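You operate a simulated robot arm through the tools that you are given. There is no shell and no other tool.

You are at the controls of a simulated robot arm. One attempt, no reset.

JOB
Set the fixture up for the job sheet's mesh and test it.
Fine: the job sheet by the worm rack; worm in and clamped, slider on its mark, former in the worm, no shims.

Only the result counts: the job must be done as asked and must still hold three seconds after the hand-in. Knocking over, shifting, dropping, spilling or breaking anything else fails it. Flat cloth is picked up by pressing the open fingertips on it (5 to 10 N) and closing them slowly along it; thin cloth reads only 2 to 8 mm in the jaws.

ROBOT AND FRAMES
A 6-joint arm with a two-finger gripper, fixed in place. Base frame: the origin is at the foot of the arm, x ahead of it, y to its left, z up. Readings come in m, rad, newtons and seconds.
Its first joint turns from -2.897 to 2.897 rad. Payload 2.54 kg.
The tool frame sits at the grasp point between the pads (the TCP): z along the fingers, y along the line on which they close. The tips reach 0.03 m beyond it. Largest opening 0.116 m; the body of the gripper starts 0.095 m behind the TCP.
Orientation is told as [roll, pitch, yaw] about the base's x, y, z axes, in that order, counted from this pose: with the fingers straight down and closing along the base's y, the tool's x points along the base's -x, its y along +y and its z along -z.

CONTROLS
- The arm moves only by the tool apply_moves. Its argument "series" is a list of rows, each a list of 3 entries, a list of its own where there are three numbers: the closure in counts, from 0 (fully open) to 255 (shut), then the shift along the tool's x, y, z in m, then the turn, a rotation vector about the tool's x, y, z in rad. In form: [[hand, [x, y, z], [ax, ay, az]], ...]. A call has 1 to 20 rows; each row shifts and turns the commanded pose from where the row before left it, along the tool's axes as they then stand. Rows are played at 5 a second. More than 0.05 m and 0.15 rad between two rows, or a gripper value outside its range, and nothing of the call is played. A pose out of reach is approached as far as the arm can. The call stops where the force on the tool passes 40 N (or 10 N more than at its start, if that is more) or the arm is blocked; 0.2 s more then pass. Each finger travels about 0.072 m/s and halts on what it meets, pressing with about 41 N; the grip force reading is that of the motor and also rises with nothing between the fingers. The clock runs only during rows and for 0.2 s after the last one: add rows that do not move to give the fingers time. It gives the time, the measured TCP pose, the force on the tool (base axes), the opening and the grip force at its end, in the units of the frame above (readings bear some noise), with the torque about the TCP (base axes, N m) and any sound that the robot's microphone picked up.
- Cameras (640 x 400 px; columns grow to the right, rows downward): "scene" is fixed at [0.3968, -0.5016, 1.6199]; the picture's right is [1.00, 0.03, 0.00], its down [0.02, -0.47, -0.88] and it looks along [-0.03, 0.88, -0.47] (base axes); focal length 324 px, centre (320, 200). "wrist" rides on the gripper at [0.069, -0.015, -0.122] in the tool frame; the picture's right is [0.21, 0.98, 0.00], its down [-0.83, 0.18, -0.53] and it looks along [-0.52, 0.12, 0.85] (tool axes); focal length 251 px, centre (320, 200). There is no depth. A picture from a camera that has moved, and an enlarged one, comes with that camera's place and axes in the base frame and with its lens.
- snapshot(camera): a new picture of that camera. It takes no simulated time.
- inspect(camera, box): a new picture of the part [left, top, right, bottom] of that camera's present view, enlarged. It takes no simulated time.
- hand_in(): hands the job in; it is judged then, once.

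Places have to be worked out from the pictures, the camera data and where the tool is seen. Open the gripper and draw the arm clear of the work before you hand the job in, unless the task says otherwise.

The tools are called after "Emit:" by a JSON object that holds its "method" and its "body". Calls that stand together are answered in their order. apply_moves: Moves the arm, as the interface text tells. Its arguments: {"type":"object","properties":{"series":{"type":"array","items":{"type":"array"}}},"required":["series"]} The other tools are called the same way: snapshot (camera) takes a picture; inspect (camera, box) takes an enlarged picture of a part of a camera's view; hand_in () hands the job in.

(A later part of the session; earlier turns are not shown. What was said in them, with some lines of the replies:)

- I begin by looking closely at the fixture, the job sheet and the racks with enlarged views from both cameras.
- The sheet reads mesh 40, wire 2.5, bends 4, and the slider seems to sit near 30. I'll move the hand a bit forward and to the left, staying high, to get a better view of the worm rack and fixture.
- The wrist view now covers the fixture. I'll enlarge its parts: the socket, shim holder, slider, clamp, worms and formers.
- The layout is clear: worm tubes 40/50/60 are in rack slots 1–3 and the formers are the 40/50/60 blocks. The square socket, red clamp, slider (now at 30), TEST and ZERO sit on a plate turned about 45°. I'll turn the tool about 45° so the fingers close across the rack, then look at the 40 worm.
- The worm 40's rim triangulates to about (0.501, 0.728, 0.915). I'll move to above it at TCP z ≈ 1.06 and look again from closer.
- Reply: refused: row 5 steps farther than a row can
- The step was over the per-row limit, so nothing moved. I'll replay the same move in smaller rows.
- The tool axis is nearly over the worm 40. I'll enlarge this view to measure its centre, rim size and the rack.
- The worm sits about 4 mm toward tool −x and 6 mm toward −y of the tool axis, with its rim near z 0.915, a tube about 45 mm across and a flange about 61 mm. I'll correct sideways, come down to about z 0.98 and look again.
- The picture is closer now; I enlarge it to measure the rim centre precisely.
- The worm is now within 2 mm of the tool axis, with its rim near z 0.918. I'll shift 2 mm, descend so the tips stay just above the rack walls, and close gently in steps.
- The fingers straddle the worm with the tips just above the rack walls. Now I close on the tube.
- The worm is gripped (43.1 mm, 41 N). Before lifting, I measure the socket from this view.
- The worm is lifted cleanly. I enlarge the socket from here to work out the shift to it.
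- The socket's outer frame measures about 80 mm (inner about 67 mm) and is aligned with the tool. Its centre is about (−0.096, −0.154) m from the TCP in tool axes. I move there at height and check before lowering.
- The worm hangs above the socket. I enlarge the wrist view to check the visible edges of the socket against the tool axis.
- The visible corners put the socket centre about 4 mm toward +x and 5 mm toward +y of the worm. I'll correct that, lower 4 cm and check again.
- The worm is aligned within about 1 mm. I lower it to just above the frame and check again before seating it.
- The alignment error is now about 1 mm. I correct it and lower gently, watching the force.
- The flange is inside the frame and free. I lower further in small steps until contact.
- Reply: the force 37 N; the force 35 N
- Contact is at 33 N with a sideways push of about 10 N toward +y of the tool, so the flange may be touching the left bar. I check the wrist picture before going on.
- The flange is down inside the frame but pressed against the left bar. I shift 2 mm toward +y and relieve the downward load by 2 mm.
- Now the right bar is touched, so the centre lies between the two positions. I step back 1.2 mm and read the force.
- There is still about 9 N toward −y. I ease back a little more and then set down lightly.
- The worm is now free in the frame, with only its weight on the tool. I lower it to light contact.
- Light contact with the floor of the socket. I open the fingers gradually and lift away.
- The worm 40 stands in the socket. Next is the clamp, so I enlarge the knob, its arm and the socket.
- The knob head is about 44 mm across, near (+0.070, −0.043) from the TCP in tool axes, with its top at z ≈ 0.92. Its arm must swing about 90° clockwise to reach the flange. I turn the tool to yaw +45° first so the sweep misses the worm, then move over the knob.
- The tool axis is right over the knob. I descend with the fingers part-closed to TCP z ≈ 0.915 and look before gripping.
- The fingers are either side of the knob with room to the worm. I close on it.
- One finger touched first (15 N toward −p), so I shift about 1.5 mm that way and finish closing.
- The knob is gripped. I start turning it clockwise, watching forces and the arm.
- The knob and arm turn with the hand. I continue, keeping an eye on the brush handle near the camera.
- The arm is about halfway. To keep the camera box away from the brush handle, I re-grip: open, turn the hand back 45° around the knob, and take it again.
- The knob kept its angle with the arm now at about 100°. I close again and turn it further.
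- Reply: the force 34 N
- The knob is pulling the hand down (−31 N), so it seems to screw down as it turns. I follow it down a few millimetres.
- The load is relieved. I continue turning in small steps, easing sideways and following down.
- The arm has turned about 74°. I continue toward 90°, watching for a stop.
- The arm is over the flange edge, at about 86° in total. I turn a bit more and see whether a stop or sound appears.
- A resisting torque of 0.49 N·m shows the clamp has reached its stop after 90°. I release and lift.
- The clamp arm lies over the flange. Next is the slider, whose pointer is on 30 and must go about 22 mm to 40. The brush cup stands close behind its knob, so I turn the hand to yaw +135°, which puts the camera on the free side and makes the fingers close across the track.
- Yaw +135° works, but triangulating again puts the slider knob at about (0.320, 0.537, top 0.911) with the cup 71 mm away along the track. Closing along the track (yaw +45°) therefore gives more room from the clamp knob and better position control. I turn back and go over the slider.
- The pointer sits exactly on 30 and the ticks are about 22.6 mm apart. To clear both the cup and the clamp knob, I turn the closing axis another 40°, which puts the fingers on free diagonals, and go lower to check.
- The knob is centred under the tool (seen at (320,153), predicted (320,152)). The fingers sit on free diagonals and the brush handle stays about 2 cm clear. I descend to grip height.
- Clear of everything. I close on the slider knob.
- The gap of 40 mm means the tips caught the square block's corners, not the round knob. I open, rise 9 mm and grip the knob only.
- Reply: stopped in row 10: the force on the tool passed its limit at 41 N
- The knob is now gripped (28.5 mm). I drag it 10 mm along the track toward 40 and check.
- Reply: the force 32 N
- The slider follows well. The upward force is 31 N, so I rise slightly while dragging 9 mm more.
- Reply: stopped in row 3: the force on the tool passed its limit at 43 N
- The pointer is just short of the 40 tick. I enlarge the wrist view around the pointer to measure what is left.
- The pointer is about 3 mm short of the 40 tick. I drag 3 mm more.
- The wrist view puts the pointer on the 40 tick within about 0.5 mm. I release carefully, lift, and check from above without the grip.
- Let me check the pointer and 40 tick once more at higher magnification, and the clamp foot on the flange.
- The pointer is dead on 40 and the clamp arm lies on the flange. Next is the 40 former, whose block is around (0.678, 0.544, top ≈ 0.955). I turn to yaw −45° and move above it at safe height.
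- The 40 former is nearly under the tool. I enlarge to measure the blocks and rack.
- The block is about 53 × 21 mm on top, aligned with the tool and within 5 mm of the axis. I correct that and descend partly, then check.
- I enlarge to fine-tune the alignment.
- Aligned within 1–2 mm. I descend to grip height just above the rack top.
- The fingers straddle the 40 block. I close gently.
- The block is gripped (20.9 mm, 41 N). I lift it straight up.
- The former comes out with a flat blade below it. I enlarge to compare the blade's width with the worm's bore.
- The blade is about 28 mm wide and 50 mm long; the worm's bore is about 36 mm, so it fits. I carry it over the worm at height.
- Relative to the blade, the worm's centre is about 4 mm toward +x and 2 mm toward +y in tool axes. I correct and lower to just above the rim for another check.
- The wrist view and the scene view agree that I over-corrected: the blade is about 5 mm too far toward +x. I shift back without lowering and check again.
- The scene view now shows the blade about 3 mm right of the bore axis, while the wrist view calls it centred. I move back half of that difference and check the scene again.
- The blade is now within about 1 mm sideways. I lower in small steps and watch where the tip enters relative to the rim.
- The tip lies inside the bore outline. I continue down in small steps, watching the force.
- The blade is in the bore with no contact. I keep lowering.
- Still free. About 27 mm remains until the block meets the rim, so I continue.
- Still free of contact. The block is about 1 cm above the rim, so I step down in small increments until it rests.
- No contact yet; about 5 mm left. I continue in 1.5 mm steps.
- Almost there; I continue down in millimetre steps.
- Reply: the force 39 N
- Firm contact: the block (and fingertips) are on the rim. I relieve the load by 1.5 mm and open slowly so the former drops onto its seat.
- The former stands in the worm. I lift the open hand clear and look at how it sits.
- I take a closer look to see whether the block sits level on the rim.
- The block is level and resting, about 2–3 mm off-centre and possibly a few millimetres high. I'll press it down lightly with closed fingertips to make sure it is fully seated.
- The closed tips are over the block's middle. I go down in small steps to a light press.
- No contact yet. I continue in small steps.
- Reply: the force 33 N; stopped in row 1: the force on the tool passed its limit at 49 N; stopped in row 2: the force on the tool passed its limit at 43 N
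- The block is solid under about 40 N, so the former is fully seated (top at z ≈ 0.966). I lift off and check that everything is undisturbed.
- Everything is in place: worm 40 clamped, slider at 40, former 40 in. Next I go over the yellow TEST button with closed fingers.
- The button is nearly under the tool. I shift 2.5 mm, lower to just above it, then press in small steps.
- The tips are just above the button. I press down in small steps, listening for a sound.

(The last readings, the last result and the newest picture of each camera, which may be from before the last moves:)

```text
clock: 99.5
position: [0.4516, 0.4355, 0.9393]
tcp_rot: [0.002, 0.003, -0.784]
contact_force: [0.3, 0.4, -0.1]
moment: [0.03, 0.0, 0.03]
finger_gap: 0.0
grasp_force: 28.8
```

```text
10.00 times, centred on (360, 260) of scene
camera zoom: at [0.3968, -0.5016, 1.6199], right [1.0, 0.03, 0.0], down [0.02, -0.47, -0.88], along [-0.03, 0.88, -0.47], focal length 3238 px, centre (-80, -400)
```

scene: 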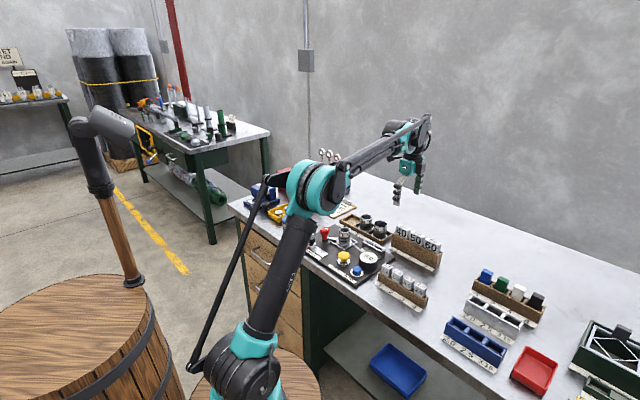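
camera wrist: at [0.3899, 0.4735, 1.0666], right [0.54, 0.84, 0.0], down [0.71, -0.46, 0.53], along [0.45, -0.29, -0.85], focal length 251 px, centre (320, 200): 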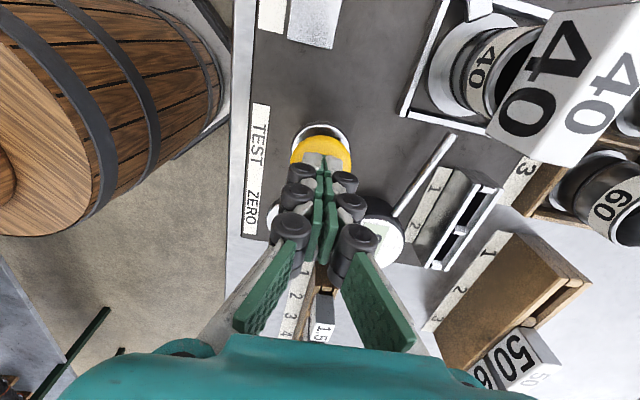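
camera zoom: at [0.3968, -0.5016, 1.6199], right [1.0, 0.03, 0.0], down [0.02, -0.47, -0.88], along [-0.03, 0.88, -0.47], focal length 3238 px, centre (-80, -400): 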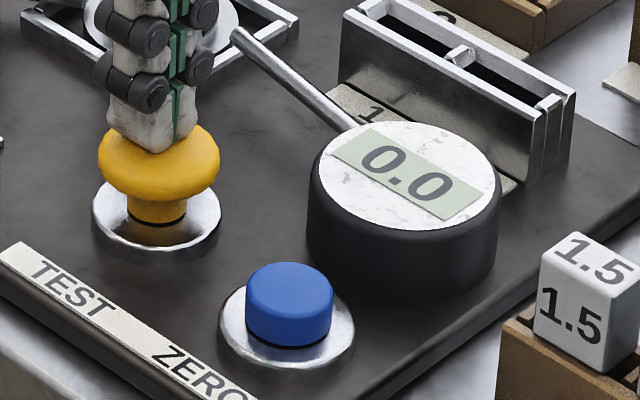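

Almost touching. I press further, a millimetre or two at a time.

Emit:
{"method": "apply_moves", "body": {"series": [[255, [0, 0, 0.002], [0, 0, 0]], [255, [0, 0, 0], [0, 0, 0]]]}}

Emit:
{"method": "apply_moves", "body": {"series": [[255, [0, 0, 0.002], [0, 0, 0]], [255, [0, 0, 0], [0, 0, 0]]]}}

Emit:
{"method": "inspect", "body": {"camera": "scene", "box": [330, 240, 390, 280]}}

```text
clock: 100.0
position: [0.452, 0.4359, 0.9372]
tcp_rot: [0.002, 0.0, -0.782]
contact_force: [-0.1, 0.1, 0.9]
moment: [-0.01, 0.03, 0.0]
finger_gap: 0.0
grasp_force: 28.4
```

```text
clock: 100.7
position: [0.4524, 0.4354, 0.9348]
tcp_rot: [0.002, 0.001, -0.782]
contact_force: [-0.7, -0.4, 2.2]
moment: [-0.07, -0.02, 0.0]
finger_gap: 0.006
grasp_force: 28.4
heard: click
```

```text
10.00 times, centred on (360, 260) of scene
camera zoom: at [0.3968, -0.5016, 1.6199], right [1.0, 0.03, 0.0], down [0.02, -0.47, -0.88], along [-0.03, 0.88, -0.47], focal length 3238 px, centre (-80, -400)
```

zoom: 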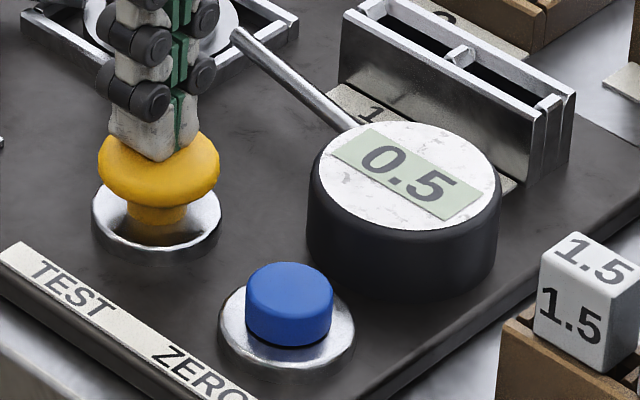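

A click was heard and the gauge shows 0.5, so the test was taken. I release the button and lift away.

Emit:
{"method": "apply_moves", "body": {"series": [[255, [0, 0, -0.01], [0, 0, 0]], [255, [0, 0, -0.03], [0, 0, 0]], [255, [0, 0, -0.04], [0, 0, 0]], [200, [0, 0, -0.04], [0, 0, 0]], [100, [0, 0, -0.04], [0, 0, 0]], [0, [0, 0, 0], [0, 0, 0]], [0, [0, 0, 0], [0, 0, 0]]]}}

Emit:
{"method": "inspect", "body": {"camera": "scene", "box": [290, 210, 400, 280]}}

Emit:
{"method": "snapshot", "body": {"camera": "wrist"}}

```text
clock: 102.2
position: [0.4534, 0.4336, 1.0929]
tcp_rot: [0.002, 0.001, -0.784]
contact_force: [0.3, -0.3, 0.1]
moment: [-0.03, 0.0, -0.01]
finger_gap: 0.1153
grasp_force: 0.2
```

```text
5.71 times, centred on (345, 245) of scene
camera zoom: at [0.3968, -0.5016, 1.6199], right [1.0, 0.03, 0.0], down [0.02, -0.47, -0.88], along [-0.03, 0.88, -0.47], focal length 1850 px, centre (177, -57)
```

zoom: 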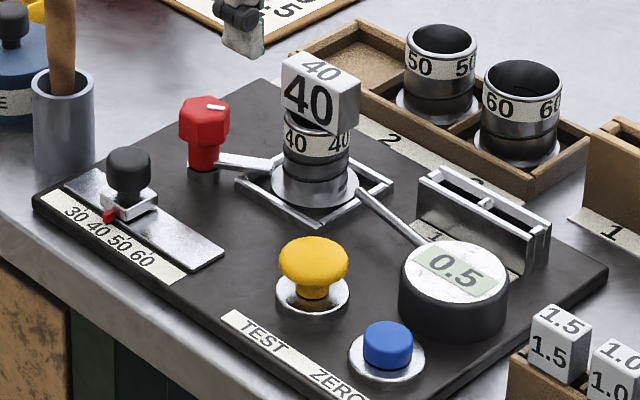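

```text
taken
camera wrist: at [0.3923, 0.472, 1.2141], right [0.54, 0.84, 0.0], down [0.71, -0.46, 0.53], along [0.45, -0.29, -0.85], focal length 251 px, centre (320, 200)
```

wrist: 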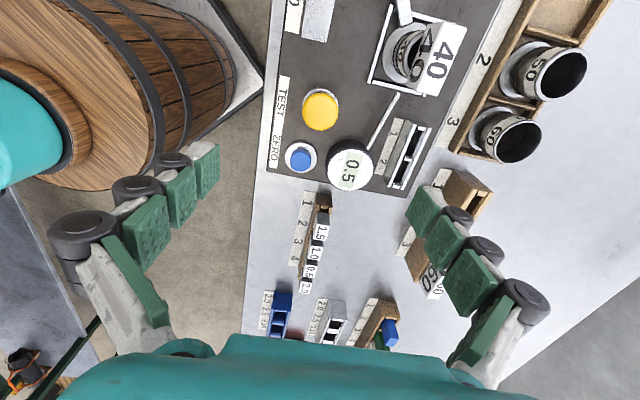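

The gauge holds 0.5 and all the parts are in place. I raise the arm clear and do a last overall check.

Emit:
{"method": "apply_moves", "body": {"series": [[0, [0, -0.03, -0.03], [0, 0, 0]], [0, [0, -0.03, -0.03], [0, 0, 0]], [0, [0, -0.03, -0.03], [0, 0, 0]], [0, [0, 0, 0], [0, 0, 0]], [0, [0, 0, 0], [0, 0, 0]], [0, [0, 0, 0], [0, 0, 0]], [0, [0, 0, 0], [0, 0, 0]]]}}

Emit:
{"method": "snapshot", "body": {"camera": "scene"}}

Emit:
{"method": "inspect", "body": {"camera": "scene", "box": [240, 180, 400, 280]}}

Emit:
{"method": "inspect", "body": {"camera": "scene", "box": [296, 220, 368, 265]}}

```text
clock: 103.8
position: [0.388, 0.371, 1.1853]
tcp_rot: [0.002, 0.0, -0.784]
contact_force: [0.0, 0.4, -0.1]
moment: [0.0, 0.01, 0.01]
finger_gap: 0.116
grasp_force: 0.1
```

```text
taken
```

scene: 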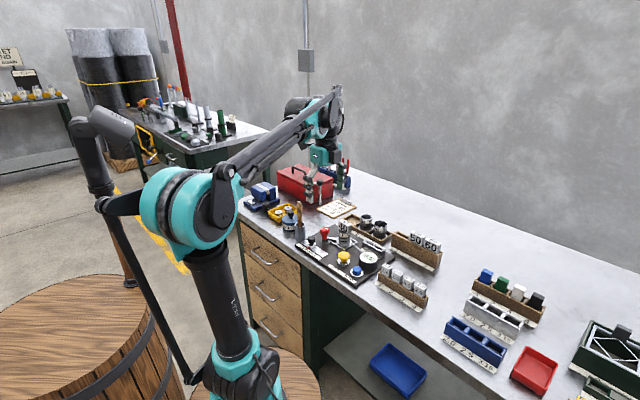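

```text
4.00 times, centred on (320, 230) of scene
camera zoom: at [0.3968, -0.5016, 1.6199], right [1.0, 0.03, 0.0], down [0.02, -0.47, -0.88], along [-0.03, 0.88, -0.47], focal length 1295 px, centre (320, 80)
```

zoom: 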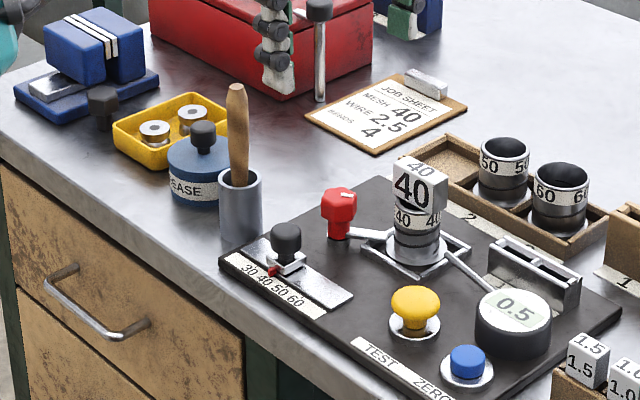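

```text
8.89 times, centred on (332, 242) of scene
camera zoom: at [0.3968, -0.5016, 1.6199], right [1.0, 0.03, 0.0], down [0.02, -0.47, -0.88], along [-0.03, 0.88, -0.47], focal length 2878 px, centre (213, -178)
```

zoom: 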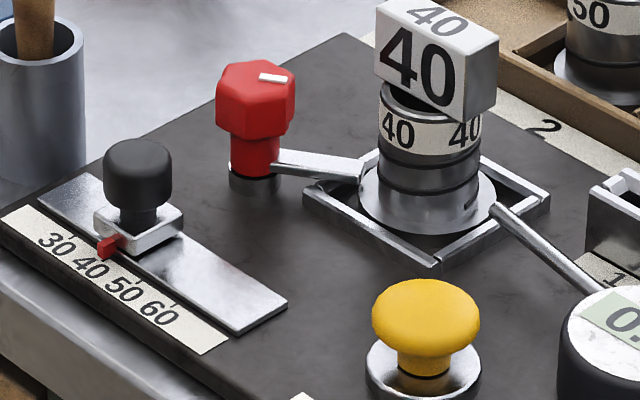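

Worm 40 is in and clamped, the slider is on 40, former 40 is in the worm and there are no shims. The test was taken (gauge 0.5), nothing else has moved and the arm is clear, so I hand in.

Emit:
{"method": "hand_in", "body": {}}

```text
The job is handed in.
```

I set the fixture up for the job sheet's mesh, 40, ran the test, and handed the job in. After I pressed TEST the gauge read 0.5 and kept that reading. I fitted no shims, as instructed, and did not press ZERO.

- **Worm:** the 40 worm is in the square socket and clamped. I turned the clamp arm 90° to its stop, and it lies over the worm's flange.
- **Slider:** the pointer is on the 40 mark, within about half a millimetre.
- **Former:** the 40 former is in the worm. It sits about 2 to 3 mm off centre but level, and it did not move when I pressed on it with about 40 N.
- **Test:** I pressed TEST once and heard a click, and the gauge went from 0.0 to 0.5. The job sheet gives no target for that reading.

The final pictures show nothing else knocked or shifted. The gripper was open and the arm clear of the work at the hand-in.
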